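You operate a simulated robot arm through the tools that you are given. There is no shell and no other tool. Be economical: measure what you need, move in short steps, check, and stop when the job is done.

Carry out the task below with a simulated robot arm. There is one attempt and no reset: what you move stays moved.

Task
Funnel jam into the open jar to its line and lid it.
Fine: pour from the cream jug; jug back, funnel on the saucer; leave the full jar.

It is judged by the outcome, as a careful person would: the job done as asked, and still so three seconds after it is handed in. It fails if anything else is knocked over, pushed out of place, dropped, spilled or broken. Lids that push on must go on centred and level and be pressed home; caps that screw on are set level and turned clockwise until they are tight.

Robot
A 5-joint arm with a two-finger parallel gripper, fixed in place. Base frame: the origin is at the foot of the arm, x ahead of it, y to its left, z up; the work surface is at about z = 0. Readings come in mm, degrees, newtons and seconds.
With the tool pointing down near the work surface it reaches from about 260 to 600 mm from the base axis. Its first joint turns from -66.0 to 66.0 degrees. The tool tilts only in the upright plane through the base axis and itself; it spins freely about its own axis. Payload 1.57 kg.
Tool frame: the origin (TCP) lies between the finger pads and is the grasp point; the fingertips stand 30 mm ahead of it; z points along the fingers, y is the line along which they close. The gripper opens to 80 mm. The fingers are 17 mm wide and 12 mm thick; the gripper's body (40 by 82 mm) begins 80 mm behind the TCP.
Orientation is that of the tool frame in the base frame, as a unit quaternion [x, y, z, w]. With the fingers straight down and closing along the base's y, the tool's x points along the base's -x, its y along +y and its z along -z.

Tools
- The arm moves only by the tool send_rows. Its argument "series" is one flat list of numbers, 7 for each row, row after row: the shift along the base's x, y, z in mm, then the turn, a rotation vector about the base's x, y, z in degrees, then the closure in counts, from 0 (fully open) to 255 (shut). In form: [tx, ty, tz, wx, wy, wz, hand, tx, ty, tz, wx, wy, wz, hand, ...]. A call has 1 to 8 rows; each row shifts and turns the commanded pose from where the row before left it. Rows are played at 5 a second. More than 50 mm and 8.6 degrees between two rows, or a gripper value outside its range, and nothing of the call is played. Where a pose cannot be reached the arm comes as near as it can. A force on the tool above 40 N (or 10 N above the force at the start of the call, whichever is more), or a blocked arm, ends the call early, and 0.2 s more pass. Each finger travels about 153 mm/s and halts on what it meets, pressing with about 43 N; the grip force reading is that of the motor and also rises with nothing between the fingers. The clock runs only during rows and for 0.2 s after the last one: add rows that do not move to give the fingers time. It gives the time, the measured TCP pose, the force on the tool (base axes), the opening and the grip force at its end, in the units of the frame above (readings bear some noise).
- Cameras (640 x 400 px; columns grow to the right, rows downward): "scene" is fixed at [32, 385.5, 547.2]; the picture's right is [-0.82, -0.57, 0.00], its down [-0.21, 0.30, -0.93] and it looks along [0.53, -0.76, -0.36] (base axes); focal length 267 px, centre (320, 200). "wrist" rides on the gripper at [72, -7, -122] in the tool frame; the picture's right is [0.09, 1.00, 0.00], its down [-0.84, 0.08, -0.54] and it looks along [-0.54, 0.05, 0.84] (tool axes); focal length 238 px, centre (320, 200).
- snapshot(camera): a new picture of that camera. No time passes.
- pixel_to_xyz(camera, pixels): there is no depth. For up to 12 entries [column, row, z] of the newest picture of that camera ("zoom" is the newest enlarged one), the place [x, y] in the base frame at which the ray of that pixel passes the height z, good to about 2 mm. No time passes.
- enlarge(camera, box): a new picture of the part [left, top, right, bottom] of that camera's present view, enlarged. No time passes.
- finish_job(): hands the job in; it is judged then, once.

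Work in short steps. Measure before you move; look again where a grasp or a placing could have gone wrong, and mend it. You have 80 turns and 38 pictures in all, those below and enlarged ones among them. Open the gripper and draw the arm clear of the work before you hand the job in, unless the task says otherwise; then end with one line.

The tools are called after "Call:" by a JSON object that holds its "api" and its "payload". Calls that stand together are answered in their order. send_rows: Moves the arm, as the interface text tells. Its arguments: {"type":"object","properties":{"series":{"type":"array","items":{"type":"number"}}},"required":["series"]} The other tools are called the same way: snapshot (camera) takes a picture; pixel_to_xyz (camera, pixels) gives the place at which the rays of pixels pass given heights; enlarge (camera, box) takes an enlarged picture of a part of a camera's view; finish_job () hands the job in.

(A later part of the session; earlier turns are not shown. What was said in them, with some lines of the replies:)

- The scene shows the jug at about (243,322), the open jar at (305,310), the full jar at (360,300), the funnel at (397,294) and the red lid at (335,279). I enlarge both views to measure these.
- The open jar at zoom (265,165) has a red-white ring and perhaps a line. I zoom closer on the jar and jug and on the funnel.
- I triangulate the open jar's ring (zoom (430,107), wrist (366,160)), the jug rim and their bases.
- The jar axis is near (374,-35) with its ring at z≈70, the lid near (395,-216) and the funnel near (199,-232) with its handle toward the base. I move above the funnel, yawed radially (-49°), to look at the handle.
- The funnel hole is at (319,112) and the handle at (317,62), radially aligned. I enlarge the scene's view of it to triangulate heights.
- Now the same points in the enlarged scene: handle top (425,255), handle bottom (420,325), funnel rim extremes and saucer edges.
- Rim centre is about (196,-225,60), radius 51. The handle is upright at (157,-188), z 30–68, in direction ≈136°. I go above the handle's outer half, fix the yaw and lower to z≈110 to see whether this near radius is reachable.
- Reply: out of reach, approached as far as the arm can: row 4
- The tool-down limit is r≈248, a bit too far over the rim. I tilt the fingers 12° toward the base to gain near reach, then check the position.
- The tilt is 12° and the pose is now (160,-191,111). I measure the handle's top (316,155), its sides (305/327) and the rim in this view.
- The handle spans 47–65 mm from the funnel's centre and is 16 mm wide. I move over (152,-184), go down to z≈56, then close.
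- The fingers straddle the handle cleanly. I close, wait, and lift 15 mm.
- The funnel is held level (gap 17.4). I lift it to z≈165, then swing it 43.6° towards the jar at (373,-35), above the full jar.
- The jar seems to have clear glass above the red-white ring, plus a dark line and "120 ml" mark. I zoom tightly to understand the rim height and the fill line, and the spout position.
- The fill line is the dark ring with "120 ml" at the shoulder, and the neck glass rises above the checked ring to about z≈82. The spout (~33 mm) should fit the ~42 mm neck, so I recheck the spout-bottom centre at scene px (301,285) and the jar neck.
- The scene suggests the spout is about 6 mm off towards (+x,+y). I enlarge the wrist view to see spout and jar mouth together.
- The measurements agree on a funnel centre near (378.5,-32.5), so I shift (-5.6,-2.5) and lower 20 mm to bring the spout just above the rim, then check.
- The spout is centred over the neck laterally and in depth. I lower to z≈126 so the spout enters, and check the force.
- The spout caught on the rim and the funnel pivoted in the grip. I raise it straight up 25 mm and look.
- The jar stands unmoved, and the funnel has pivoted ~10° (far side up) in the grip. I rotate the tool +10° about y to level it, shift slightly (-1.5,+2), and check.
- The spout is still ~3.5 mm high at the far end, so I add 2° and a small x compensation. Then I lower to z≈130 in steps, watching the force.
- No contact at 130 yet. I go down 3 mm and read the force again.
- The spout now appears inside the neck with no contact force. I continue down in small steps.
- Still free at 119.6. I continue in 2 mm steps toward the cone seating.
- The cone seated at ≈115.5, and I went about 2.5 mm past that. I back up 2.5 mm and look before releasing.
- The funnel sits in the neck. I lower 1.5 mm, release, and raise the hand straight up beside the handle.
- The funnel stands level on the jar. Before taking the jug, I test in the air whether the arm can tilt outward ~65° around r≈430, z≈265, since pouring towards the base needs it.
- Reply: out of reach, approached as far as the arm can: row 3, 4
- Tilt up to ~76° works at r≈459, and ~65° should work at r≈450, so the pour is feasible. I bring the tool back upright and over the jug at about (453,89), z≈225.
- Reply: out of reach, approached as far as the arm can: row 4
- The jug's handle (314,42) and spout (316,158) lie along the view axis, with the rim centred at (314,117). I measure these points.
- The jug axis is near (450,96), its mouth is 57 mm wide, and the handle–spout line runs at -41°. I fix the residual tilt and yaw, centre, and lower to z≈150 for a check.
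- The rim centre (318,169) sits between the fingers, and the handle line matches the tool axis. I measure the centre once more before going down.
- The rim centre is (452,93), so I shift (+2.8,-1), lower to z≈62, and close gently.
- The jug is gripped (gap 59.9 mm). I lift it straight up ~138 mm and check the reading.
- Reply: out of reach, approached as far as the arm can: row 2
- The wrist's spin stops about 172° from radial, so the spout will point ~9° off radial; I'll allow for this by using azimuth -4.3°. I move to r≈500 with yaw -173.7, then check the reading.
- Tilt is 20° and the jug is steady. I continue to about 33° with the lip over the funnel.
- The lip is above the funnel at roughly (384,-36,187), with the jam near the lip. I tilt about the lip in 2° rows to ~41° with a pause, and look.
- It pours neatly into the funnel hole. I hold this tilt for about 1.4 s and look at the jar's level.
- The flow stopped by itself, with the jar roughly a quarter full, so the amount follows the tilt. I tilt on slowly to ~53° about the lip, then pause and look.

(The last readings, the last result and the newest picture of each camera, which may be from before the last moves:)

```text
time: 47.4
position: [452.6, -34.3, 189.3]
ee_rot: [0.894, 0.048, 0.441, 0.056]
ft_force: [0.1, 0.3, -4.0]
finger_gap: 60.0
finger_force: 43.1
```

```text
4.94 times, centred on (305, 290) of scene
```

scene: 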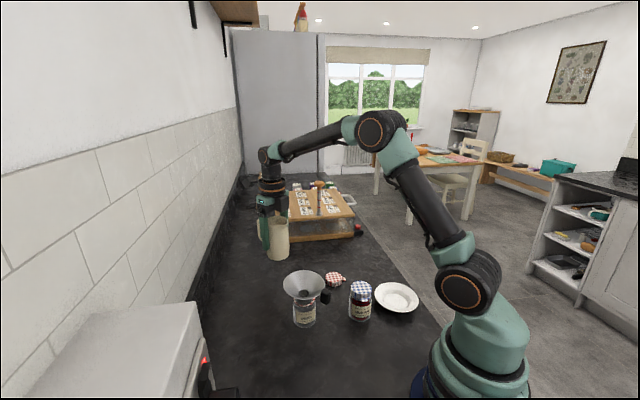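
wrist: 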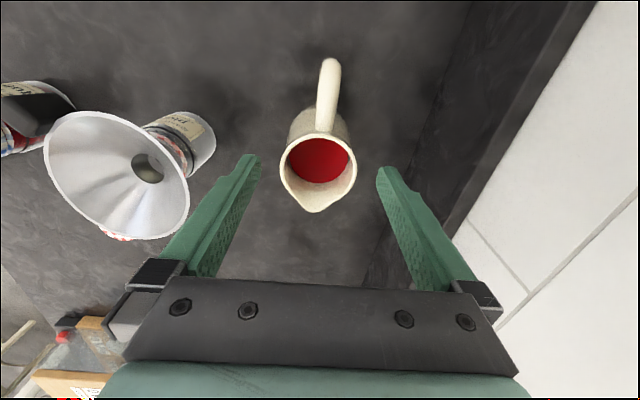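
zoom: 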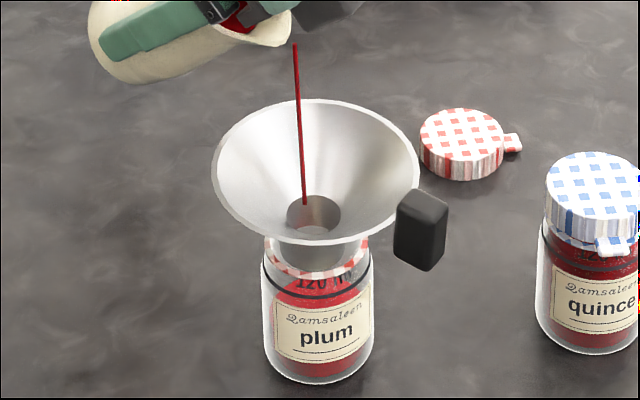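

Still draining; my line model gives ~23 mm height now (~49 of 120 ml), matching the tilt volume. I tilt on to ~61° slowly and let it drain.

Call:
{"api": "send_rows", "payload": {"series": [0.1, 0, 1.2, -0.08, -1.06, 0, 255, 0.1, 0, 1.2, -0.08, -1.06, 0, 255, 0.1, 0, 1.2, -0.08, -1.06, 0, 255, 0, 0, 1.2, -0.08, -1.06, 0, 255, 0, 0, 1.2, -0.08, -1.06, 0, 255, 0, 0, 1.2, -0.08, -1.06, 0, 255, 0, 0, 1.2, -0.08, -1.06, 0, 255, 0, 0, 1.2, -0.08, -1.06, 0, 255]}}

Call:
{"api": "send_rows", "payload": {"series": [0, 0, 0, 0, 0, 0, 255, 0, 0, 0, 0, 0, 0, 255, 0, 0, 0, 0, 0, 0, 255, 0, 0, 0, 0, 0, 0, 255, 0, 0, 0, 0, 0, 0, 255, 0, 0, 0, 0, 0, 0, 255, 0, 0, 0, 0, 0, 0, 255, 0, 0, 0, 0, 0, 0, 255]}}

Call:
{"api": "send_rows", "payload": {"series": [0, 0, 0, 0, 0, 0, 255, 0, 0, 0, 0, 0, 0, 255, 0, 0, 0, 0, 0, 0, 255, 0, 0, 0, 0, 0, 0, 255, 0, 0, 0, 0, 0, 0, 255]}}

Call:
{"api": "enlarge", "payload": {"camera": "scene", "box": [275, 250, 335, 331]}}

```text
time: 49.2
position: [452.4, -33.5, 199.6]
ee_rot: [0.859, 0.046, 0.506, 0.064]
ft_force: [-0.3, 0.4, -3.6]
finger_gap: 60.0
finger_force: 42.8
```

```text
time: 51.0
position: [454.4, -32.9, 199.4]
ee_rot: [0.859, 0.046, 0.506, 0.065]
ft_force: [-0.6, 0.1, -3.1]
finger_gap: 60.1
finger_force: 42.8
```

```text
time: 52.2
position: [454.3, -35.2, 200.2]
ee_rot: [0.86, 0.046, 0.505, 0.066]
ft_force: [0.1, 1.4, -3.0]
finger_gap: 60.1
finger_force: 42.7
```

```text
4.94 times, centred on (305, 290) of scene
```

zoom: 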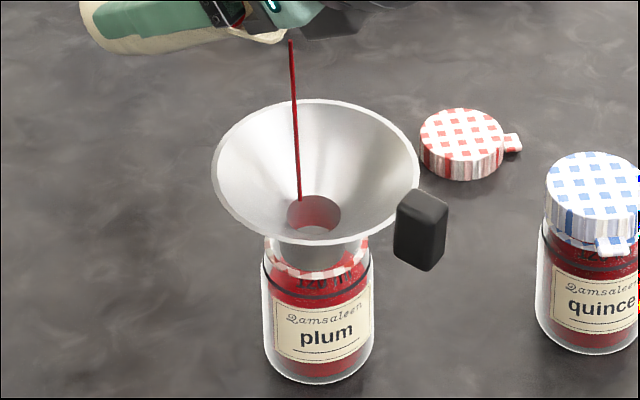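

The stream is still running; my model expects it to end near 94 ml at this tilt. I let it drain 2.4 s more, then zoom tightly on the jar.

Call:
{"api": "send_rows", "payload": {"series": [0, 0, 0, 0, 0, 0, 255, 0, 0, 0, 0, 0, 0, 255, 0, 0, 0, 0, 0, 0, 255, 0, 0, 0, 0, 0, 0, 255, 0, 0, 0, 0, 0, 0, 255, 0, 0, 0, 0, 0, 0, 255]}}

Call:
{"api": "enlarge", "payload": {"camera": "scene", "box": [284, 290, 324, 330]}}

```text
time: 53.6
position: [453.2, -33.4, 199.7]
ee_rot: [0.86, 0.047, 0.505, 0.064]
ft_force: [0.7, 0.1, -3.3]
finger_gap: 60.0
finger_force: 43.0
```

```text
10.00 times, centred on (304, 310) of scene
```

zoom: 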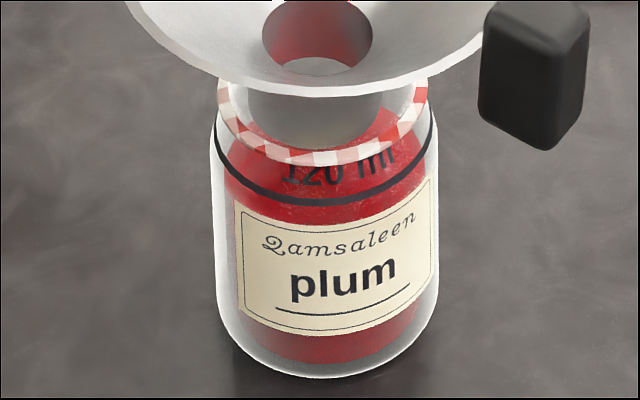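

I read the jam surface at z≈42 against the line at ≈55, so about 27 ml is missing. I tilt 3° more (to 64°), drain fully, and look again.

Call:
{"api": "send_rows", "payload": {"series": [0, 0, 1.1, -0.08, -1, 0, 255, 0, 0, 1.1, -0.08, -1, 0, 255, 0, 0, 1.1, -0.08, -1, 0, 255, 0, 0, 0, 0, 0, 0, 255, 0, 0, 0, 0, 0, 0, 255, 0, 0, 0, 0, 0, 0, 255, 0, 0, 0, 0, 0, 0, 255, 0, 0, 0, 0, 0, 0, 255]}}

Call:
{"api": "send_rows", "payload": {"series": [0, 0, 0, 0, 0, 0, 255, 0, 0, 0, 0, 0, 0, 255, 0, 0, 0, 0, 0, 0, 255, 0, 0, 0, 0, 0, 0, 255, 0, 0, 0, 0, 0, 0, 255, 0, 0, 0, 0, 0, 0, 255, 0, 0, 0, 0, 0, 0, 255, 0, 0, 0, 0, 0, 0, 255]}}

Call:
{"api": "enlarge", "payload": {"camera": "scene", "box": [280, 280, 328, 330]}}

```text
time: 55.4
position: [454.2, -32.9, 203.6]
ee_rot: [0.845, 0.045, 0.528, 0.068]
ft_force: [-0.3, 0.4, -3.2]
finger_gap: 60.2
finger_force: 43.0
```

```text
time: 57.2
position: [454.9, -33.6, 202.8]
ee_rot: [0.846, 0.045, 0.527, 0.068]
ft_force: [0.4, 0.8, -4.0]
finger_gap: 60.0
finger_force: 43.3
```

```text
8.00 times, centred on (304, 305) of scene
```

zoom: 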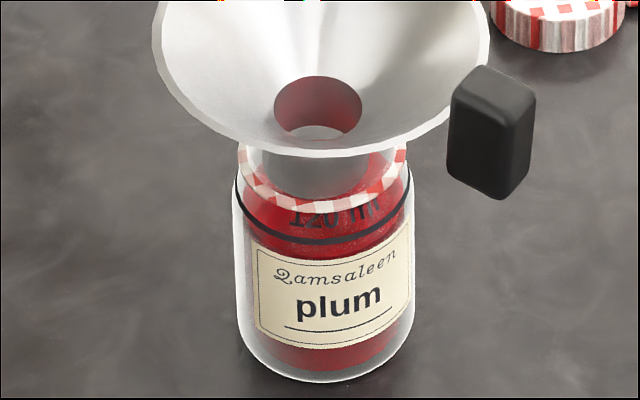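

The stream has stopped with the surface just below the line, by about 4 mm. I add 1.3° of tilt, let it drain, and then tilt back.

Call:
{"api": "send_rows", "payload": {"series": [0, 0, 0.8, -0.05, -0.65, 0, 255, 0, 0, 0.7, -0.05, -0.65, 0, 255, 0, 0, 0, 0, 0, 0, 255, 0, 0, 0, 0, 0, 0, 255, 0, 0, 0, 0, 0, 0, 255, 0, 0, 0, 0, 0, 0, 255, 0, 0, 0, 0, 0, 0, 255, 0, 0, 0, 0, 0, 0, 255]}}

Call:
{"api": "send_rows", "payload": {"series": [0, 0, 0, 0, 0, 0, 255, 0, 0, 0, 0, 0, 0, 255, 0, 0, 0, 0, 0, 0, 255, 0, 0, 0, 0, 0, 0, 255, 0, 0, 0, 0, 0, 0, 255]}}

Call:
{"api": "enlarge", "payload": {"camera": "scene", "box": [288, 292, 320, 322]}}

```text
time: 59.0
position: [453.3, -33.6, 205.9]
ee_rot: [0.839, 0.046, 0.537, 0.068]
ft_force: [0.4, -0.1, -3.8]
finger_gap: 59.8
finger_force: 43.6
```

```text
time: 60.2
position: [454.4, -33.5, 204.4]
ee_rot: [0.839, 0.045, 0.538, 0.069]
ft_force: [0.0, 0.2, -3.6]
finger_gap: 59.7
finger_force: 43.4
```

```text
13.33 times, centred on (304, 307) of scene
```

zoom: 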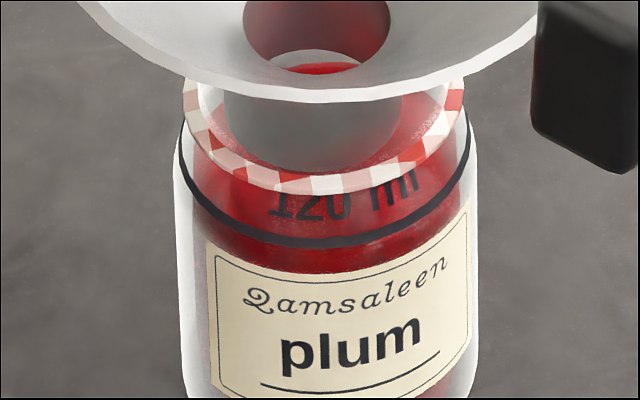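

The surface is at or barely below the line. I add a last 0.7°, let it drain, and then tilt back about the lip.

Call:
{"api": "send_rows", "payload": {"series": [0, 0, 0.7, -0.05, -0.7, 0, 255, 0, 0, 0, 0, 0, 0, 255, 0, 0, 0, 0, 0, 0, 255, 0, 0, 0, 0, 0, 0, 255, 0, 0, 0, 0, 0, 0, 255, 0, 0, 0, 0, 0, 0, 255, 0, 0, 0, 0, 0, 0, 255, 0, 0, 0, 0, 0, 0, 255]}}

Call:
{"api": "send_rows", "payload": {"series": [0, 0, -4.5, 0.3, 4, 0, 255, 0, 0, -4.5, 0.3, 4, 0, 255, 0, 0, -4.5, 0.3, 4, 0, 255, -0.4, 0, -4.5, 0.3, 4, 0, 255, -0.8, 0, -4.5, 0.3, 4, 0, 255, -1, 0, -4.4, 0.3, 4, 0, 255, -1.4, 0, -4.3, 0.3, 4, 0, 255, -1.7, 0, -4.2, 0.3, 4, 0, 255]}}

Call:
{"api": "send_rows", "payload": {"series": [6, -0.5, 5.5, 0.3, 4, 0, 255, 7, -0.5, 5, 0.3, 4, 0, 255, 7, -0.5, 5, 0.3, 4, 0, 255, 7, -0.5, 5, 0.3, 4, 0, 255, 6, -0.5, 3.5, 0.3, 4, 0, 255, 6, -0.5, 3.5, 0.3, 4, 0, 255, 6, -0.5, 2, 0.3, 4, 0, 255, 6, -0.5, 2, 0.3, 4, 0, 255]}}

```text
time: 62.0
position: [453.1, -33.2, 204.6]
ee_rot: [0.835, 0.044, 0.543, 0.07]
ft_force: [-0.6, -0.6, -2.6]
finger_gap: 60.0
finger_force: 42.8
```

```text
time: 63.8
position: [448.7, -34.0, 170.3]
ee_rot: [0.955, 0.051, 0.291, 0.038]
ft_force: [0.5, 0.4, -3.3]
finger_gap: 60.0
finger_force: 42.7
```

```text
time: 65.6
position: [500.2, -36.2, 202.0]
ee_rot: [0.998, 0.054, 0.018, 0.002]
ft_force: [0.6, 0.2, -3.2]
finger_gap: 60.0
finger_force: 43.2
```

The jug is upright again to within 2°. I correct that and carry it back, rotating +132.6° to its original heading and position, still at z≈200.

Call:
{"api": "send_rows", "payload": {"series": [-3, 8.2, 0, 0.15, 2.05, 0, 255, -3, 8.2, 0, 0, 0, 8.3, 255, -3, 8.2, 0, 0, 0, 8.3, 255, -3, 8.2, 0, 0, 0, 8.3, 255, -3, 8.2, 0, 0, 0, 8.3, 255, -3, 8.2, 0, 0, 0, 8.3, 255, -3, 8.2, 0, 0, 0, 8.3, 255, -3, 8.2, 0, 0, 0, 8.3, 255]}}

Call:
{"api": "send_rows", "payload": {"series": [-3, 8.2, 0, 0, 0, 8.3, 255, -3, 8.2, 0, 0, 0, 8.3, 255, -3, 8.2, 0, 0, 0, 8.3, 255, -3, 8.2, 0, 0, 0, 8.3, 255, -3, 8.2, 0, 0, 0, 8.3, 255, -3, 8.2, 0, 0, 0, 8.3, 255, -3, 8.2, 0, 0, 0, 8.3, 255, -3, 8.2, 0, 0, 0, 8.3, 255]}}

Call:
{"api": "send_rows", "payload": {"series": [0, 0, 0, 0, 0, 8.1, 255, 0, 0, 0, 0, 0, 0, 255]}}

```text
time: 67.4
position: [474.3, 28.2, 202.2]
ee_rot: [0.846, 0.533, 0.0, 0.0]
ft_force: [0.1, -0.8, -3.6]
finger_gap: 60.0
finger_force: 43.4
```

```text
time: 69.2
position: [452.1, 92.3, 200.8]
ee_rot: [0.416, 0.909, 0.001, -0.001]
ft_force: [0.4, 0.1, -3.4]
finger_gap: 59.8
finger_force: 43.0
```

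```text
time: 69.8
position: [451.0, 92.9, 202.8]
ee_rot: [0.353, 0.936, -0.001, 0.0]
ft_force: [-0.1, 0.4, -3.1]
finger_gap: 60.0
finger_force: 43.4
```

It's back over its place. I lower 134 mm, then finish in small steps watching the force.

Call:
{"api": "send_rows", "payload": {"series": [0.5, 1, -34, 0, 0, 0, 255, 0, 0, -34, 0, 0, 0, 255, 0, 0, -34, 0, 0, 0, 255, 0, 0, -20, 0, 0, 0, 255, 0, 0, -12, 0, 0, 0, 255, 0, 0, 0, 0, 0, 0, 255]}}

Call:
{"api": "send_rows", "payload": {"series": [0, 0, -1.5, 0, 0, 0, 255, 0, 0, -1, 0, 0, 0, 255, 0, 0, 0, 0, 0, 0, 255]}}

Call:
{"api": "send_rows", "payload": {"series": [0, 0, -1, 0, 0, 0, 255, 0, 0, 0, 0, 0, 0, 255]}}

```text
time: 71.2
position: [453.1, 95.5, 68.0]
ee_rot: [0.353, 0.936, -0.001, -0.001]
ft_force: [0.5, -0.5, -3.3]
finger_gap: 60.0
finger_force: 43.2
```

```text
time: 72.0
position: [451.4, 94.8, 66.4]
ee_rot: [0.353, 0.936, 0.0, -0.001]
ft_force: [-0.6, -0.4, -3.5]
finger_gap: 60.0
finger_force: 43.2
```

```text
time: 72.6
position: [452.9, 93.5, 64.8]
ee_rot: [0.352, 0.936, 0.0, 0.0]
ft_force: [0.4, 0.0, -4.0]
finger_gap: 59.9
finger_force: 42.9
```

No contact yet at ~64.5; I take 1 mm steps more.

Call:
{"api": "send_rows", "payload": {"series": [0, 0, -1, 0, 0, 0, 255, 0, 0, 0, 0, 0, 0, 255]}}

Call:
{"api": "send_rows", "payload": {"series": [0, 0, -0.7, 0, 0, 0, 255, 0, 0, 0, 0, 0, 0, 255]}}

Call:
{"api": "send_rows", "payload": {"series": [0, 0, -0.6, 0, 0, 0, 255, 0, 0, 0, 0, 0, 0, 255]}}

```text
time: 73.2
position: [451.8, 94.7, 63.2]
ee_rot: [0.353, 0.936, -0.001, -0.001]
ft_force: [-1.3, 0.1, -3.3]
finger_gap: 60.0
finger_force: 42.9
```

```text
time: 73.8
position: [452.4, 94.7, 63.8]
ee_rot: [0.353, 0.936, -0.001, -0.001]
ft_force: [-7.1, -0.5, 12.8]
finger_gap: 60.2
finger_force: 43.0
```

```text
time: 74.4
position: [450.6, 93.7, 62.5]
ee_rot: [0.353, 0.936, 0.0, 0.0]
ft_force: [-9.3, -0.8, 24.3]
finger_gap: 60.1
finger_force: 43.3
```

The jug touches down. I ease up 0.7 mm, open, and draw straight up.

Call:
{"api": "send_rows", "payload": {"series": [0, 0, 0.7, 0, 0, 0, 255, 0, 0, 0, 0, 0, 0, 0, 0, 0, 0, 0, 0, 0, 0, 0, 0, 0, 0, 0, 0, 0, 0, 0, 30, 0, 0, 0, 0, 0, 0, 40, 0, 0, 0, 0, 0, 0, 40, 0, 0, 0, 0, 0, 0, 40, 0, 0, 0, 0]}}

```text
time: 76.2
position: [451.7, 95.0, 211.3]
ee_rot: [0.353, 0.936, 0.0, -0.001]
ft_force: [-0.3, 0.1, 0.6]
finger_gap: 79.9
finger_force: 0.0
```

The jug is back. Next is the funnel: I locate the bare saucer (scene px ≈ (396.5,297)) from the last scene picture for its return place.

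Call:
{"api": "pixel_to_xyz", "payload": {"camera": "scene", "pixels": [[374, 297, 15], [419, 297, 15], [396.5, 283, 15], [396.5, 313, 15], [396.5, 297.5, 15], [396.5, 297.5, 10], [335, 279, 15]]}}

Call:
{"api": "send_rows", "payload": {"series": [-20, -20, 0, 0, 0, 8.26, 0, -25, -22, 0, 0, 0, 8.26, 0, -25, -22, 0, 0, 0, 8.26, 0, -25, -22, 0, 0, 0, 8.26, 0, -25, -22, 0, 0, 0, 8.26, 0, -25, -23, 0, 0.84, 6.95, 0, 0, 0, 0, -10, 0.84, 6.95, 0, 0, 0, 0, 0, 0, 0, 0, 0]}}

```text
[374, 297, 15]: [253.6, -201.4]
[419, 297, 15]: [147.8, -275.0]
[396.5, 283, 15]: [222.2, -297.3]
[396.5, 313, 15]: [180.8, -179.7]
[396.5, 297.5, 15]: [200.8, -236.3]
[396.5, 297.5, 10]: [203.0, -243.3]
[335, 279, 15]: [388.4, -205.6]
```

```text
time: 78.0
position: [307.1, -35.8, 203.3]
ee_rot: [-0.001, 0.992, 0.015, -0.123]
ft_force: [-0.1, 0.5, -0.1]
finger_gap: 79.7
finger_force: 0.1
```

Funnel original centre ≈ (200.5,-227.5), which agrees with the saucer. I go down on the handle exactly as released, (307,-36.8,115.5), and grip it.

Call:
{"api": "send_rows", "payload": {"series": [0, -0.8, -28, 0, 0, 0, 0, 0, 0, -30, 0, 0, 0, 0, 0, 0, -29, 0, 0, 0, 0, 0, 0, 0, 0, 0, 0, 0]}}

Call:
{"api": "send_rows", "payload": {"series": [0, 0, 0, 0, 0, 0, 80, 0, 0, 0, 0, 0, 0, 150, 0, 0, 0, 0, 0, 0, 255, 0, 0, 0, 0, 0, 0, 255, 0, 0, 0, 0, 0, 0, 255]}}

Call:
{"api": "send_rows", "payload": {"series": [0, 0, 4, 0, 0, 0, 255, 0, 0, 8, 0, 0, 0, 255, 0, 0, 15, 0, 0, 0, 255, 0, 0, 20, 0, 0, 0, 255, 0, 0, 12, 0, 0, 0, 255, 0, 0, 0, 0, 0, 0, 255]}}

```text
time: 79.0
position: [306.5, -36.2, 115.9]
ee_rot: [0.0, 0.992, 0.014, -0.122]
ft_force: [-0.1, -0.1, 0.3]
finger_gap: 79.8
finger_force: 0.1
```

```text
time: 80.2
position: [306.3, -38.0, 115.7]
ee_rot: [0.001, 0.992, 0.015, -0.122]
ft_force: [-0.7, 0.9, 2.2]
finger_gap: 17.8
finger_force: 32.8
```

```text
time: 81.6
position: [306.9, -37.6, 174.4]
ee_rot: [0.001, 0.992, 0.014, -0.122]
ft_force: [0.5, -1.0, -0.2]
finger_gap: 17.4
finger_force: 32.5
```

The funnel is lifted clear. I wait briefly for drips, then swing it back −43.3° to above the saucer.

Call:
{"api": "send_rows", "payload": {"series": [0, 0, 0, 0, 0, 0, 255, 0, 0, 0, 0, 0, 0, 255, 0, 0, 0, 0, 0, 0, 255, 0, 0, 0, 0, 0, 0, 255, 0, 0, 0, 0, 0, 0, 255, 0, 0, 0, 0, 0, 0, 255, 0, 0, 0, 0, 0, 0, 255]}}

Call:
{"api": "send_rows", "payload": {"series": [-19.4, -18.2, 0, 0, 0, -5.41, 255, -19.4, -18.2, 0, 0, 0, -5.41, 255, -19.4, -18.2, 0, 0, 0, -5.41, 255, -19.4, -18.2, 0, 0, 0, -5.41, 255, -19.4, -18.2, 0, 0, 0, -5.41, 255, -19.4, -18.2, 0, 0, 0, -5.41, 255, -19.4, -18.2, 0, 0, 0, -5.41, 255, -19.4, -18.2, 0, 0, 0, -5.41, 255]}}

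Call:
{"api": "enlarge", "payload": {"camera": "scene", "box": [285, 210, 440, 335]}}

```text
time: 83.2
position: [306.9, -37.0, 174.0]
ee_rot: [0.0, 0.993, 0.015, -0.121]
ft_force: [-1.1, -0.5, -1.3]
finger_gap: 17.4
finger_force: 32.3
```

```text
time: 85.0
position: [151.2, -183.1, 174.6]
ee_rot: [0.366, 0.923, 0.06, -0.108]
ft_force: [0.2, -0.5, -1.3]
finger_gap: 17.5
finger_force: 32.5
```

```text
3.20 times, centred on (362, 272) of scene
```

zoom: 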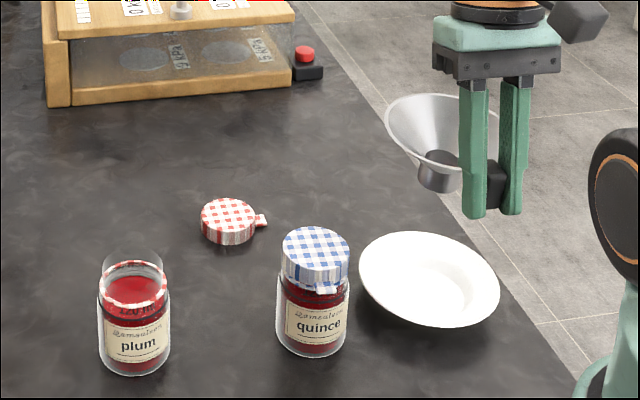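

The jar's surface is at its line. The funnel spout is at about (201,-227), over the saucer, so I lower it to just above contact.

Call:
{"api": "send_rows", "payload": {"series": [0, 0.5, -30, 0, 0, 0, 255, 0, 0, -30, 0, 0, 0, 255, 0, 0, -30, 0, 0, 0, 255, 0, 0, -16, 0, 0, 0, 255, 0, 0, -6, 0, 0, 0, 255, 0, 0, 0, 0, 0, 0, 255]}}

Call:
{"api": "send_rows", "payload": {"series": [0, 0, -2, 0, 0, 0, 255, 0, 0, 0, 0, 0, 0, 255]}}

Call:
{"api": "send_rows", "payload": {"series": [0, 0, -1.5, 0, 0, 0, 255, 0, 0, 0, 0, 0, 0, 255]}}

```text
time: 86.4
position: [152.4, -182.5, 63.2]
ee_rot: [0.366, 0.923, 0.059, -0.107]
ft_force: [-0.4, 0.2, -1.3]
finger_gap: 17.7
finger_force: 32.5
```

```text
time: 87.0
position: [151.7, -182.7, 60.0]
ee_rot: [0.365, 0.923, 0.059, -0.108]
ft_force: [-0.5, 0.7, -1.6]
finger_gap: 17.7
finger_force: 32.4
```

```text
time: 87.6
position: [151.2, -182.6, 58.8]
ee_rot: [0.365, 0.923, 0.059, -0.107]
ft_force: [0.3, 0.8, -1.1]
finger_gap: 17.5
finger_force: 32.6
```

Still free at ~59; a few more 1 mm steps.

Call:
{"api": "send_rows", "payload": {"series": [0, 0, -1, 0, 0, 0, 255, 0, 0, 0, 0, 0, 0, 255]}}

Call:
{"api": "send_rows", "payload": {"series": [0, 0, -1, 0, 0, 0, 255, 0, 0, 0, 0, 0, 0, 255]}}

Call:
{"api": "send_rows", "payload": {"series": [0, 0, -1, 0, 0, 0, 255, 0, 0, 0, 0, 0, 0, 255]}}

```text
time: 88.2
position: [151.6, -182.3, 57.7]
ee_rot: [0.366, 0.923, 0.059, -0.108]
ft_force: [0.1, 0.5, -1.0]
finger_gap: 17.8
finger_force: 32.4
```

```text
time: 88.8
position: [152.1, -182.7, 58.9]
ee_rot: [0.366, 0.923, 0.059, -0.108]
ft_force: [-1.1, 3.2, 13.1]
finger_gap: 17.4
finger_force: 32.4
```

```text
time: 89.4
position: [152.4, -182.5, 56.8]
ee_rot: [0.366, 0.922, 0.059, -0.108]
ft_force: [-3.2, 3.9, 16.5]
finger_gap: 17.5
finger_force: 32.5
```

The funnel is down on the saucer. I release it and lift straight up.

Call:
{"api": "send_rows", "payload": {"series": [0, 0, 1, 0, 0, 0, 255, 0, 0, 0, 0, 0, 0, 150, 0, 0, 0, 0, 0, 0, 0, 0, 0, 0, 0, 0, 0, 0, -2, 2, 20, 0, 0, 0, 0, 0, 0, 40, 0, 0, 0, 0, 0, 0, 45, 0, 0, 0, 0, 0, 0, 30, 0, 0, 0, 0]}}

Call:
{"api": "send_rows", "payload": {"series": [29, -3, 0, -5.4, -4.5, 0, 0, 30, -4, 0, -5.4, -4.5, 0, 0, 30, -4, 0, 0, 0, 8, 0, 30, -4, 0, 0, 0, 8, 0, 30, -4, 0, 0, 0, 8, 0, 30, -4, 0, 0, 0, 8, 0, 30, -4, 0, 0, 0, 8, 0, 30, -4, 0, 0, 0, 8, 0]}}

Call:
{"api": "snapshot", "payload": {"camera": "wrist"}}

```text
time: 91.2
position: [149.8, -178.9, 193.7]
ee_rot: [0.366, 0.922, 0.058, -0.109]
ft_force: [0.0, 0.9, 0.2]
finger_gap: 79.8
finger_force: 0.0
```

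```text
time: 93.0
position: [388.9, -211.3, 191.1]
ee_rot: [-0.044, 0.999, 0.0, 0.0]
ft_force: [-0.3, 0.2, 1.4]
finger_gap: 79.9
finger_force: 0.0
```

```text
1 pictures are left
```

wrist: 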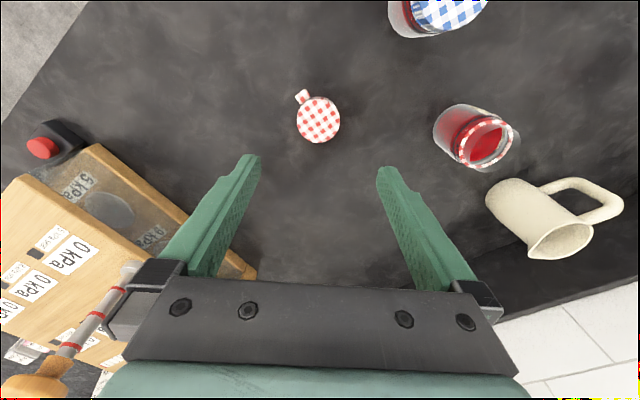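

The view shows the lid centred at (318,120) with its tab at (301,97), and the jar ring at about (485,142). I measure both.

Call:
{"api": "pixel_to_xyz", "payload": {"camera": "wrist", "pixels": [[318.5, 119, 10], [318.5, 119, 16], [318.5, 119, 20], [296, 120, 16], [341, 120, 16], [318.5, 97, 16], [318.5, 143, 16], [301, 96, 8], [485, 142, 66], [485, 142, 70], [458, 148, 68], [513, 136, 68]]}}

Call:
{"api": "pixel_to_xyz", "payload": {"camera": "zoom", "pixels": [[229, 214, 10], [229, 214, 16], [229, 214, 20], [133, 283, 66], [133, 283, 70], [229, 244, 0], [201, 225, 10], [257, 225, 10]]}}

```text
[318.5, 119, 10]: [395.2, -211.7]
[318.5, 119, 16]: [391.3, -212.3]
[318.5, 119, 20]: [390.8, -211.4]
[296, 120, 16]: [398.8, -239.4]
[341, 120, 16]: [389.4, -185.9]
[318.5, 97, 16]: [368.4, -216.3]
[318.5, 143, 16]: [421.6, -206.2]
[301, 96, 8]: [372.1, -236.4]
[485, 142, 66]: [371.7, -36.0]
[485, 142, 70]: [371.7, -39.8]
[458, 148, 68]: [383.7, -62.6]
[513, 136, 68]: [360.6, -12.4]
```

```text
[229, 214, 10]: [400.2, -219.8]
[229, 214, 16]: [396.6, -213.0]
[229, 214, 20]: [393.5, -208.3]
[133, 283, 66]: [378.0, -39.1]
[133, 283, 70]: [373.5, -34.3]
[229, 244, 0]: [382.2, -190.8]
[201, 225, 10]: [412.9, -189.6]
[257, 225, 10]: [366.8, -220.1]
```

Lid centre (394,-212), 54 mm wide, top z≈17; jar axis ≈ (373.5,-35.4). I move over the lid, yaw +10° away from the tab, and descend to z≈60, then 34.

Call:
{"api": "send_rows", "payload": {"series": [5, -0.7, -30, 0, 0, 5, 0, 0, 0, -35, 0, 0, 5, 0, 0, 0, -35, 0, 0, 0, 0, 0, 0, -31, 0, 0, 0, 0, 0, 0, 0, 0, 0, 0, 0]}}

Call:
{"api": "send_rows", "payload": {"series": [0, 0, 0, 0, 0, 0, 0, 0, 0, 0, 0, 0, 0, 0]}}

```text
time: 94.2
position: [394.1, -211.3, 60.7]
ee_rot: [-0.128, 0.992, 0.0, 0.0]
ft_force: [0.5, 0.2, -1.2]
finger_gap: 79.9
finger_force: 0.0
```

```text
time: 94.8
position: [395.1, -210.8, 60.0]
ee_rot: [-0.128, 0.992, 0.0, 0.0]
ft_force: [0.2, 0.2, -0.4]
finger_gap: 80.3
finger_force: 0.1
```

Centred within a millimetre. I lower to z≈34 and close on the lid.

Call:
{"api": "send_rows", "payload": {"series": [-0.4, -0.9, -15, 0, 0, 0, 0, 0, 0, -11, 0, 0, 0, 0, 0, 0, 0, 0, 0, 0, 0, 0, 0, 0, 0, 0, 0, 40, 0, 0, 0, 0, 0, 0, 70, 0, 0, 0, 0, 0, 0, 100, 0, 0, 0, 0, 0, 0, 130, 0, 0, 0, 0, 0, 0, 130]}}

```text
time: 96.6
position: [394.6, -213.2, 35.3]
ee_rot: [-0.128, 0.992, 0.0, 0.0]
ft_force: [0.5, 0.1, -0.2]
finger_gap: 50.9
finger_force: 43.0
```

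The lid is held (50.9 mm). I lift 100 mm and carry it over the jar.

Call:
{"api": "send_rows", "payload": {"series": [0, 0, 20, 0, 0, 0, 130, 0, 0, 40, 0, 0, 0, 130, 0, 0, 40, 0, 0, 0, 130, -5, 44, 0, 0, 0, 0, 130, -5, 44, 0, 0, 0, 0, 130, -5, 44, 0, 0, 0, 0, 130, -5.7, 44.5, 0, 0, 0, 0, 130, 0, 0, 0, 0, 0, 0, 130]}}

Call:
{"api": "send_rows", "payload": {"series": [0, 0, 0, 0, 0, 0, 130, 0, 0, 0, 0, 0, 0, 130]}}

Call:
{"api": "send_rows", "payload": {"series": [0, 0, 0, 0, 0, 0, 130]}}

```text
time: 98.4
position: [371.8, -36.9, 134.8]
ee_rot: [-0.128, 0.992, 0.0, 0.0]
ft_force: [0.4, 0.0, 0.6]
finger_gap: 51.1
finger_force: 43.2
```

```text
time: 99.0
position: [371.7, -36.3, 134.2]
ee_rot: [-0.128, 0.992, 0.0, 0.001]
ft_force: [-0.4, 0.0, 0.2]
finger_gap: 51.0
finger_force: 42.6
```

```text
time: 99.4
position: [373.0, -36.0, 134.2]
ee_rot: [-0.128, 0.992, 0.0, 0.0]
ft_force: [0.6, 0.1, -0.4]
finger_gap: 51.3
finger_force: 43.8
```

The average is (372.2,-36.4). I shift (+1.3,+1), lower to just above the rim, and use the last picture to check alignment.

Call:
{"api": "send_rows", "payload": {"series": [1.3, 1, -6, 0, 0, 0, 130, 0, 0, -5, 0, 0, 0, 130, 0, 0, 0, 0, 0, 0, 130]}}

Call:
{"api": "enlarge", "payload": {"camera": "scene", "box": [284, 275, 324, 325]}}

```text
time: 100.2
position: [373.4, -34.9, 124.0]
ee_rot: [-0.128, 0.992, 0.0, 0.0]
ft_force: [-0.8, -0.5, -0.2]
finger_gap: 51.4
finger_force: 43.3
```

```text
8.00 times, centred on (304, 300) of scene
```

zoom: 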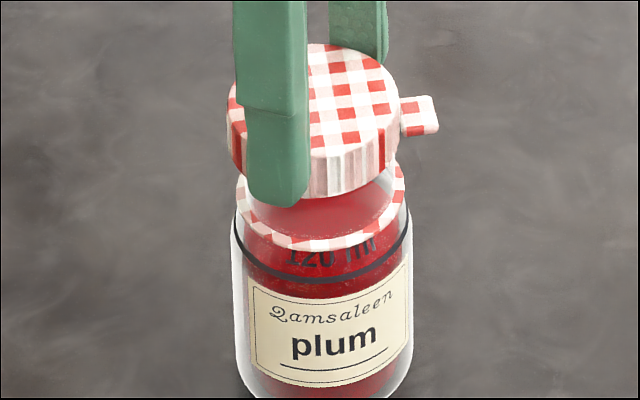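

The lid centre is at column 313.5 against the jar's 320–322, about 2 mm too far left. I shift (-1.4,-1.6) and lower in steps, reading the force.

Call:
{"api": "send_rows", "payload": {"series": [-1.4, -1.6, 0, 0, 0, 0, 130, 0, 0, -3, 0, 0, 0, 130, 0, 0, -2, 0, 0, 0, 130, 0, 0, 0, 0, 0, 0, 130]}}

Call:
{"api": "send_rows", "payload": {"series": [0, 0, -1.5, 0, 0, 0, 130, 0, 0, -1, 0, 0, 0, 130, 0, 0, 0, 0, 0, 0, 130]}}

Call:
{"api": "send_rows", "payload": {"series": [0, 0, -1, 0, 0, 0, 130, 0, 0, 0, 0, 0, 0, 130]}}

```text
time: 101.2
position: [374.2, -37.5, 120.3]
ee_rot: [-0.129, 0.992, -0.001, 0.002]
ft_force: [-4.1, 3.2, 25.3]
finger_gap: 51.0
finger_force: 43.2
```

```text
time: 102.0
position: [374.0, -37.1, 118.0]
ee_rot: [-0.128, 0.992, -0.001, 0.002]
ft_force: [-0.4, 2.3, 31.8]
finger_gap: 51.1
finger_force: 43.0
```

```text
time: 102.6
position: [373.9, -37.4, 117.0]
ee_rot: [-0.128, 0.992, 0.0, 0.001]
ft_force: [0.4, 2.8, 30.8]
finger_gap: 51.1
finger_force: 43.1
```

Contact came at ~120, and the force has since held at ~31 N while moving down. Either the lid is sliding onto the neck or it is slipping in the grip. I unload, release, rise and close the fingers to probe the lid top's height.

Call:
{"api": "send_rows", "payload": {"series": [0, 0, 2, 0, 0, 0, 130, 0, 0, 0, 0, 0, 0, 130]}}

Call:
{"api": "send_rows", "payload": {"series": [0, 0, 0, 0, 0, 0, 100, 0, 0, 0, 0, 0, 0, 50, 0, 0, 0, 0, 0, 0, 0, 0, 0, 0, 0, 0, 0, 0, 0, 0, 15, 0, 0, 0, 0, 0, 0, 15, 0, 0, 0, 0, 0, 0, 15, 0, 0, 0, 255, 0, 0, 0, 0, 0, 0, 255]}}

```text
time: 103.2
position: [371.5, -37.5, 116.8]
ee_rot: [-0.128, 0.992, 0.0, -0.002]
ft_force: [1.5, 1.3, 7.1]
finger_gap: 51.0
finger_force: 43.6
```

```text
time: 105.0
position: [371.6, -37.0, 162.8]
ee_rot: [-0.128, 0.992, -0.001, -0.001]
ft_force: [-0.2, 0.6, -0.6]
finger_gap: 0.4
finger_force: 21.2
```

Fingers are shut with tips at z≈133. I descend onto the lid's centre to find its height.

Call:
{"api": "send_rows", "payload": {"series": [0.5, 0.3, -15, 0, 0, 0, 255, 0, 0, -11, 0, 0, 0, 255, 0, 0, 0, 0, 0, 0, 255]}}

Call:
{"api": "send_rows", "payload": {"series": [0, 0, -1.5, 0, 0, 0, 255, 0, 0, 0, 0, 0, 0, 255]}}

Call:
{"api": "send_rows", "payload": {"series": [0, 0, -1.5, 0, 0, 0, 255, 0, 0, 0, 0, 0, 0, 255]}}

```text
time: 105.8
position: [371.8, -35.9, 137.7]
ee_rot: [-0.128, 0.992, 0.0, -0.001]
ft_force: [-0.7, 0.0, 0.6]
finger_gap: 0.0
finger_force: 21.6
```

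```text
time: 106.4
position: [371.9, -36.3, 135.3]
ee_rot: [-0.129, 0.992, 0.0, 0.0]
ft_force: [0.5, -0.4, -1.2]
finger_gap: 0.0
finger_force: 21.4
```

```text
time: 107.0
position: [372.9, -36.0, 134.3]
ee_rot: [-0.128, 0.992, 0.001, 0.0]
ft_force: [-0.7, 0.1, -0.3]
finger_gap: 0.0
finger_force: 21.5
```

No contact with tips at 104; continue.

Call:
{"api": "send_rows", "payload": {"series": [0, 0, -1, 0, 0, 0, 255, 0, 0, -1, 0, 0, 0, 255, 0, 0, 0, 0, 0, 0, 255]}}

Call:
{"api": "send_rows", "payload": {"series": [0, 0, -1, 0, 0, 0, 255, 0, 0, -1, 0, 0, 0, 255, 0, 0, 0, 0, 0, 0, 255]}}

Call:
{"api": "send_rows", "payload": {"series": [0, 0, -1, 0, 0, 0, 255, 0, 0, -1, 0, 0, 0, 255, 0, 0, 0, 0, 0, 0, 255]}}

```text
time: 107.8
position: [373.0, -37.1, 131.2]
ee_rot: [-0.128, 0.992, 0.0, 0.0]
ft_force: [-0.7, 0.1, 0.7]
finger_gap: 0.0
finger_force: 21.4
```

```text
time: 108.6
position: [373.3, -36.8, 129.2]
ee_rot: [-0.128, 0.992, 0.0, 0.0]
ft_force: [-1.3, 0.5, 0.0]
finger_gap: 0.0
finger_force: 21.3
```

```text
time: 109.4
position: [373.1, -36.5, 128.6]
ee_rot: [-0.129, 0.992, 0.0, 0.0]
ft_force: [-0.2, 0.1, -0.3]
finger_gap: 0.0
finger_force: 21.0
```

Tips at ~98 and still free, so the lid is lower than if merely resting on the rim. Continue down.

Call:
{"api": "send_rows", "payload": {"series": [0, 0, -1, 0, 0, 0, 255, 0, 0, -1, 0, 0, 0, 255, 0, 0, 0, 0, 0, 0, 255]}}

Call:
{"api": "send_rows", "payload": {"series": [0, 0, -1, 0, 0, 0, 255, 0, 0, -1, 0, 0, 0, 255, 0, 0, 0, 0, 0, 0, 255]}}

Call:
{"api": "send_rows", "payload": {"series": [0, 0, -1, 0, 0, 0, 255, 0, 0, -1, 0, 0, 0, 255, 0, 0, 0, 0, 0, 0, 255]}}

```text
time: 110.2
position: [373.0, -36.9, 126.2]
ee_rot: [-0.128, 0.992, 0.0, 0.0]
ft_force: [-0.1, 0.3, -0.6]
finger_gap: 0.1
finger_force: 21.6
```

```text
time: 111.0
position: [373.3, -36.5, 123.7]
ee_rot: [-0.128, 0.992, 0.0, 0.0]
ft_force: [-0.4, 0.3, -0.3]
finger_gap: 0.1
finger_force: 21.1
```

```text
time: 111.8
position: [373.4, -36.7, 122.0]
ee_rot: [-0.129, 0.992, 0.0, -0.001]
ft_force: [-0.4, 0.3, -0.1]
finger_gap: 0.0
finger_force: 21.3
```

Tips at 92 without contact. I continue cautiously, but no lower than tips ≈ 80 (just within the rim height).

Call:
{"api": "send_rows", "payload": {"series": [0, 0, -1, 0, 0, 0, 255, 0, 0, -1, 0, 0, 0, 255, 0, 0, 0, 0, 0, 0, 255]}}

Call:
{"api": "send_rows", "payload": {"series": [0, 0, -1, 0, 0, 0, 255, 0, 0, -1, 0, 0, 0, 255, 0, 0, 0, 0, 0, 0, 255]}}

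Call:
{"api": "send_rows", "payload": {"series": [0, 0, -1, 0, 0, 0, 255, 0, 0, -1, 0, 0, 0, 255, 0, 0, 0, 0, 0, 0, 255]}}

```text
time: 112.6
position: [373.1, -35.6, 120.0]
ee_rot: [-0.128, 0.992, 0.0, 0.001]
ft_force: [0.7, 0.4, 0.0]
finger_gap: 0.0
finger_force: 21.2
```

```text
time: 113.4
position: [373.7, -35.8, 119.4]
ee_rot: [-0.128, 0.992, -0.001, 0.002]
ft_force: [-6.7, 0.1, 35.2]
finger_gap: 0.1
finger_force: 21.1
```

```text
time: 113.8
position: [374.7, -36.8, 119.2]
ee_rot: [-0.129, 0.992, 0.0, 0.002]
ft_force: [-4.6, 0.4, 11.0]
finger_gap: 0.1
finger_force: 21.0
stopped in row 1: the force on the tool passed its limit (the readings are from after the stop); the commanded pose is now the measured one
```

Firm contact at TCP 119.5 puts the lid top at z≈89.5, and a ~17 mm lid resting on the ring (z≈70) would have its top about there, so it seems to have dropped home on release. I check that it is level by probing 13 mm either side in x.

Call:
{"api": "send_rows", "payload": {"series": [-0.8, 0.3, 4, 0, 0, 0, 255, 13, 0, 0, 0, 0, 0, 255, 0, 0, -2.5, 0, 0, 0, 255, 0, 0, 0, 0, 0, 0, 255]}}

Call:
{"api": "send_rows", "payload": {"series": [0, 0, -0.8, 0, 0, 0, 255, 0, 0, 0, 0, 0, 0, 255]}}

Call:
{"api": "send_rows", "payload": {"series": [0, 0, -0.8, 0, 0, 0, 255, 0, 0, 0, 0, 0, 0, 255]}}

Call:
{"api": "send_rows", "payload": {"series": [0, 0, -0.8, 0, 0, 0, 255, 0, 0, 0, 0, 0, 0, 255]}}

```text
time: 114.8
position: [386.3, -37.2, 120.4]
ee_rot: [-0.128, 0.992, -0.001, 0.001]
ft_force: [-0.5, 0.6, -0.7]
finger_gap: 0.1
finger_force: 21.4
```

```text
time: 115.4
position: [386.2, -36.9, 119.6]
ee_rot: [-0.128, 0.992, 0.0, 0.002]
ft_force: [0.1, 0.3, 0.1]
finger_gap: 0.1
finger_force: 21.3
```

```text
time: 116.0
position: [387.0, -36.6, 119.4]
ee_rot: [-0.128, 0.992, -0.001, 0.002]
ft_force: [-2.9, -0.5, 12.3]
finger_gap: 0.0
finger_force: 21.6
```

```text
time: 116.6
position: [387.0, -36.0, 119.6]
ee_rot: [-0.128, 0.992, 0.0, 0.003]
ft_force: [-2.4, 1.6, 27.2]
finger_gap: 0.0
finger_force: 20.9
```

The +x side is hard at the same height (119.5). Now I probe the −x side.

Call:
{"api": "send_rows", "payload": {"series": [0, 0, 4, 0, 0, 0, 255, -26, 0, 0, 0, 0, 0, 255, 0, 0, -1.6, 0, 0, 0, 255, 0, 0, 0, 0, 0, 0, 255]}}

Call:
{"api": "send_rows", "payload": {"series": [0, 0, -0.8, 0, 0, 0, 255, 0, 0, 0, 0, 0, 0, 255]}}

Call:
{"api": "send_rows", "payload": {"series": [0, 0, -0.8, 0, 0, 0, 255, 0, 0, 0, 0, 0, 0, 255]}}

Call:
{"api": "send_rows", "payload": {"series": [0, 0, -0.8, 0, 0, 0, 255, 0, 0, 0, 0, 0, 0, 255]}}

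```text
time: 117.4
position: [366.9, -37.8, 125.0]
ee_rot: [-0.129, 0.992, -0.003, 0.012]
ft_force: [2.2, 0.4, 4.9]
finger_gap: 0.0
finger_force: 21.2
stopped in row 4: the force on the tool passed its limit (the readings are from after the stop); the commanded pose is now the measured one
```

```text
time: 118.0
position: [367.3, -37.1, 123.6]
ee_rot: [-0.129, 0.992, -0.003, 0.012]
ft_force: [2.9, -0.6, 12.9]
finger_gap: 0.0
finger_force: 21.3
```

```text
time: 118.6
position: [366.8, -37.6, 123.2]
ee_rot: [-0.129, 0.992, -0.003, 0.013]
ft_force: [5.5, 0.7, 23.6]
finger_gap: 0.0
finger_force: 21.4
```

```text
time: 119.2
position: [369.2, -37.7, 122.5]
ee_rot: [-0.129, 0.992, -0.004, 0.013]
ft_force: [8.4, -0.2, 27.7]
finger_gap: 0.1
finger_force: 21.3
```

The −x side is higher: the tool met a raised edge near x≈367, tips ≈93–95, so the lid is cocked with its −x side up. I rise and press that side down from above at x≈356.

Call:
{"api": "send_rows", "payload": {"series": [2, 0, 10, 0, 0, 0, 255, 0, 0, 15, 0, 1.4, 0, 255, -14, 1, 0, 0, 0, 0, 255, 0, 0, -10, 0, 0, 0, 255, 0, 0, 0, 0, 0, 0, 255]}}

Call:
{"api": "send_rows", "payload": {"series": [0, 0, -2, 0, 0, 0, 255, 0, 0, 0, 0, 0, 0, 255]}}

Call:
{"api": "send_rows", "payload": {"series": [0, 0, -2, 0, 0, 0, 255, 0, 0, 0, 0, 0, 0, 255]}}

Call:
{"api": "send_rows", "payload": {"series": [0, 0, -2, 0, 0, 0, 255, 0, 0, 0, 0, 0, 0, 255]}}

```text
time: 120.4
position: [354.2, -36.4, 137.4]
ee_rot: [-0.128, 0.992, 0.001, -0.001]
ft_force: [0.2, -0.9, 1.0]
finger_gap: 0.2
finger_force: 21.4
```

```text
time: 121.0
position: [353.2, -36.4, 135.0]
ee_rot: [-0.128, 0.992, 0.001, -0.002]
ft_force: [-0.4, 0.4, 0.7]
finger_gap: 0.1
finger_force: 21.1
```

```text
time: 121.6
position: [352.4, -35.5, 132.7]
ee_rot: [-0.128, 0.992, 0.001, -0.001]
ft_force: [-0.6, 0.2, -0.3]
finger_gap: 0.0
finger_force: 20.8
```

```text
time: 122.2
position: [353.4, -35.8, 131.7]
ee_rot: [-0.128, 0.992, 0.0, -0.003]
ft_force: [0.1, 0.2, -0.5]
finger_gap: 0.1
finger_force: 21.9
```

No contact with tips at 101.5 at x≈353. I continue down in 2 mm steps.

Call:
{"api": "send_rows", "payload": {"series": [1.5, 0, -2, 0, 0, 0, 255, 0, 0, 0, 0, 0, 0, 255]}}

Call:
{"api": "send_rows", "payload": {"series": [0, 0, -2, 0, 0, 0, 255, 0, 0, 0, 0, 0, 0, 255]}}

Call:
{"api": "send_rows", "payload": {"series": [0, 0, -2, 0, 0, 0, 255, 0, 0, 0, 0, 0, 0, 255]}}

Call:
{"api": "send_rows", "payload": {"series": [0, 0, -2, 0, 0, 0, 255, 0, 0, 0, 0, 0, 0, 255]}}

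Call:
{"api": "send_rows", "payload": {"series": [0, 0, -2, 0, 0, 0, 255, 0, 0, 0, 0, 0, 0, 255]}}

```text
time: 122.8
position: [354.9, -35.8, 128.8]
ee_rot: [-0.128, 0.992, 0.001, -0.002]
ft_force: [-0.3, 0.0, -0.2]
finger_gap: 0.0
finger_force: 21.7
```

```text
time: 123.4
position: [354.8, -36.3, 127.5]
ee_rot: [-0.128, 0.992, 0.002, -0.002]
ft_force: [-0.3, -0.6, 0.5]
finger_gap: 0.0
finger_force: 21.6
```

```text
time: 124.0
position: [354.7, -36.5, 123.9]
ee_rot: [-0.128, 0.992, 0.001, -0.002]
ft_force: [-0.2, -0.3, -1.2]
finger_gap: 0.0
finger_force: 20.7
```

```text
time: 124.6
position: [355.3, -35.8, 122.8]
ee_rot: [-0.128, 0.992, 0.0, -0.002]
ft_force: [-0.6, 0.3, -0.1]
finger_gap: 0.0
finger_force: 20.8
```

```text
time: 125.2
position: [355.6, -36.8, 120.7]
ee_rot: [-0.127, 0.992, 0.0, -0.001]
ft_force: [0.8, 0.0, 0.5]
finger_gap: 0.0
finger_force: 21.1
```

Still free at tips ≈ 91 here, so that side is not high now. I continue gently to find it.

Call:
{"api": "send_rows", "payload": {"series": [0, 0, -1, 0, 0, 0, 255, 0, 0, 0, 0, 0, 0, 255]}}

Call:
{"api": "send_rows", "payload": {"series": [0, 0, -1, 0, 0, 0, 255, 0, 0, 0, 0, 0, 0, 255]}}

Call:
{"api": "send_rows", "payload": {"series": [0, 0, -1, 0, 0, 0, 255, 0, 0, 0, 0, 0, 0, 255]}}

Call:
{"api": "send_rows", "payload": {"series": [0, 0, -1, 0, 0, 0, 255, 0, 0, 0, 0, 0, 0, 255]}}

```text
time: 125.8
position: [355.8, -36.2, 119.5]
ee_rot: [-0.128, 0.992, 0.001, -0.001]
ft_force: [0.4, 0.3, 0.1]
finger_gap: 0.0
finger_force: 21.3
```

```text
time: 126.4
position: [355.9, -37.0, 118.7]
ee_rot: [-0.128, 0.992, 0.0, -0.002]
ft_force: [-3.1, 0.9, 8.3]
finger_gap: 0.0
finger_force: 21.3
```

```text
time: 127.0
position: [355.6, -35.9, 119.7]
ee_rot: [-0.128, 0.992, 0.001, -0.003]
ft_force: [-9.7, -0.1, 30.3]
finger_gap: 0.1
finger_force: 21.1
```

```text
time: 127.4
position: [355.1, -35.3, 120.0]
ee_rot: [-0.129, 0.992, 0.001, -0.002]
ft_force: [-4.9, 1.2, 11.6]
finger_gap: 0.1
finger_force: 21.0
stopped in row 1: the force on the tool passed its limit (the readings are from after the stop); the commanded pose is now the measured one
```

The −x side is also hard at 119.5, so the top now reads level across x. I rise 10 mm and press once more at the centre and then the +x side to confirm nothing has tipped.

Call:
{"api": "send_rows", "payload": {"series": [0, 0, 10, 0, 0, 0, 255, 9, 0, 0, 0, 0, 0, 255, 9, -0.5, 0, 0, 0, 0, 255, 0, 0, -8, 0, 0, 0, 255, 0, 0, 0, 0, 0, 0, 255]}}

Call:
{"api": "send_rows", "payload": {"series": [0, 0, -1.2, 0, 0, 0, 255, 0, 0, 0, 0, 0, 0, 255]}}

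Call:
{"api": "send_rows", "payload": {"series": [0, 0, -1.2, 0, 0, 0, 255, 0, 0, 0, 0, 0, 0, 255]}}

Call:
{"api": "send_rows", "payload": {"series": [0, 0, -1, 0, 0, 0, 255, 0, 0, 0, 0, 0, 0, 255]}}

```text
time: 128.6
position: [374.4, -37.9, 120.4]
ee_rot: [-0.128, 0.992, 0.001, -0.001]
ft_force: [0.0, -0.3, 0.2]
finger_gap: 0.2
finger_force: 21.4
```

```text
time: 129.2
position: [374.6, -36.2, 118.4]
ee_rot: [-0.127, 0.992, 0.001, -0.002]
ft_force: [-0.9, -0.8, 1.2]
finger_gap: 0.0
finger_force: 21.3
```

```text
time: 129.8
position: [374.3, -36.4, 119.1]
ee_rot: [-0.128, 0.992, 0.0, -0.001]
ft_force: [-3.8, -1.1, 15.3]
finger_gap: 0.0
finger_force: 21.0
```

```text
time: 130.5
position: [375.4, -36.8, 121.2]
ee_rot: [-0.128, 0.992, -0.001, 0.0]
ft_force: [-3.2, 0.5, 10.5]
finger_gap: 0.0
finger_force: 21.5
stopped in row 2: the force on the tool passed its limit (the readings are from after the stop); the commanded pose is now the measured one
```

The centre took over 40 N at the same height. Last check is level across y: probe +14 mm in y lightly.

Call:
{"api": "send_rows", "payload": {"series": [-1.5, 0, 10, 0, 0, 0, 255, 0, 7, 0, 0, 0, 0, 255, 0, 7, 0, 0, 0, 0, 255, 0, 0, -10, 0, 0, 0, 255, 0, 0, 0, 0, 0, 0, 255]}}

Call:
{"api": "send_rows", "payload": {"series": [0, 0, -1, 0, 0, 0, 255, 0, 0, 0, 0, 0, 0, 255]}}

Call:
{"api": "send_rows", "payload": {"series": [0, 0, -1, 0, 0, 0, 255, 0, 0, 0, 0, 0, 0, 255]}}

Call:
{"api": "send_rows", "payload": {"series": [0, 0, -0.8, 0, 0, 0, 255, 0, 0, 0, 0, 0, 0, 255]}}

```text
time: 131.7
position: [374.2, -22.8, 119.4]
ee_rot: [-0.128, 0.992, 0.0, 0.001]
ft_force: [-2.8, 2.3, 11.0]
finger_gap: 0.0
finger_force: 21.6
```

```text
time: 132.3
position: [374.3, -22.3, 118.8]
ee_rot: [-0.129, 0.992, 0.0, 0.001]
ft_force: [-7.0, 3.7, 31.1]
finger_gap: 0.0
finger_force: 21.2
```

```text
time: 132.7
position: [375.3, -22.4, 119.8]
ee_rot: [-0.128, 0.992, 0.0, 0.002]
ft_force: [-3.1, 1.0, 10.2]
finger_gap: 0.0
finger_force: 21.2
stopped in row 1: the force on the tool passed its limit (the readings are from after the stop); the commanded pose is now the measured one
```

```text
time: 133.2
position: [375.3, -23.5, 119.2]
ee_rot: [-0.128, 0.992, -0.001, 0.003]
ft_force: [-8.1, 3.8, 33.8]
finger_gap: 0.1
finger_force: 21.4
```

The +y side is hard at ~119.2, the same height. Now the −y side, lightly.

Call:
{"api": "send_rows", "payload": {"series": [-1, 0, 12, 0, 0, 0, 255, 0, -9, 0, 0, 0, 0, 255, 0, -9, 0, 0, 0, 0, 255, 0, -9, 0, 0, 0, 0, 255, 0, 0, -9, 0, 0, 0, 255, 0, 0, 0, 0, 0, 0, 255]}}

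Call:
{"api": "send_rows", "payload": {"series": [0, 0, -1, 0, 0, 0, 255, 0, 0, 0, 0, 0, 0, 255]}}

Call:
{"api": "send_rows", "payload": {"series": [0, 0, -1, 0, 0, 0, 255, 0, 0, 0, 0, 0, 0, 255]}}

Call:
{"api": "send_rows", "payload": {"series": [0, 0, -1, 0, 0, 0, 255, 0, 0, 0, 0, 0, 0, 255]}}

Call:
{"api": "send_rows", "payload": {"series": [0, 0, -1, 0, 0, 0, 255, 0, 0, 0, 0, 0, 0, 255]}}

```text
time: 134.7
position: [374.8, -49.0, 121.3]
ee_rot: [-0.129, 0.992, -0.001, 0.001]
ft_force: [0.3, 0.3, -0.2]
finger_gap: 0.2
finger_force: 21.3
```

```text
time: 135.2
position: [374.3, -49.6, 120.1]
ee_rot: [-0.129, 0.992, -0.001, 0.001]
ft_force: [-0.8, 0.6, 0.2]
finger_gap: 0.0
finger_force: 21.6
```

```text
time: 135.8
position: [372.6, -48.7, 120.2]
ee_rot: [-0.127, 0.992, -0.001, 0.002]
ft_force: [-0.3, -0.9, 6.2]
finger_gap: 0.2
finger_force: 20.9
```

```text
time: 136.4
position: [373.8, -49.8, 118.9]
ee_rot: [-0.128, 0.992, -0.001, 0.002]
ft_force: [-5.3, -2.4, 25.5]
finger_gap: 0.1
finger_force: 21.2
```

```text
time: 136.9
position: [374.5, -50.0, 118.7]
ee_rot: [-0.128, 0.992, 0.0, 0.002]
ft_force: [-2.6, -0.5, 9.7]
finger_gap: 0.0
finger_force: 21.7
stopped in row 2: the force on the tool passed its limit (the readings are from after the stop); the commanded pose is now the measured one
```

All five points are at the same height under >25 N, so the lid is level and home. I draw up clear and open the gripper.

Call:
{"api": "send_rows", "payload": {"series": [0, 0, 15, 0, 0, 0, 255, 0, 0, 35, 0, 0, 0, 255, 0, 0, 40, 0, 0, 0, 255, 0, 0, 45, 0, 0, 0, 0, 0, 0, 45, 0, 0, 0, 0, 0, 0, 0, 0, 0, 0, 0]}}

```text
time: 138.3
position: [374.3, -50.1, 298.9]
ee_rot: [-0.127, 0.992, -0.001, 0.003]
ft_force: [0.7, -0.4, 0.1]
finger_gap: 79.9
finger_force: 0.0
```

The arm is clear and open, so I hand in the job.

Call:
{"api": "finish_job", "payload": {}}

```text
The job is handed in.
```

I filled the plum jar from the cream jug to about its 120 ml line and pressed its lid on. The lid probed level by touch at five points, but I had no pictures left to check it by eye. The jug is back in its place, the funnel is on the saucer, and I never gripped or moved the full jar.
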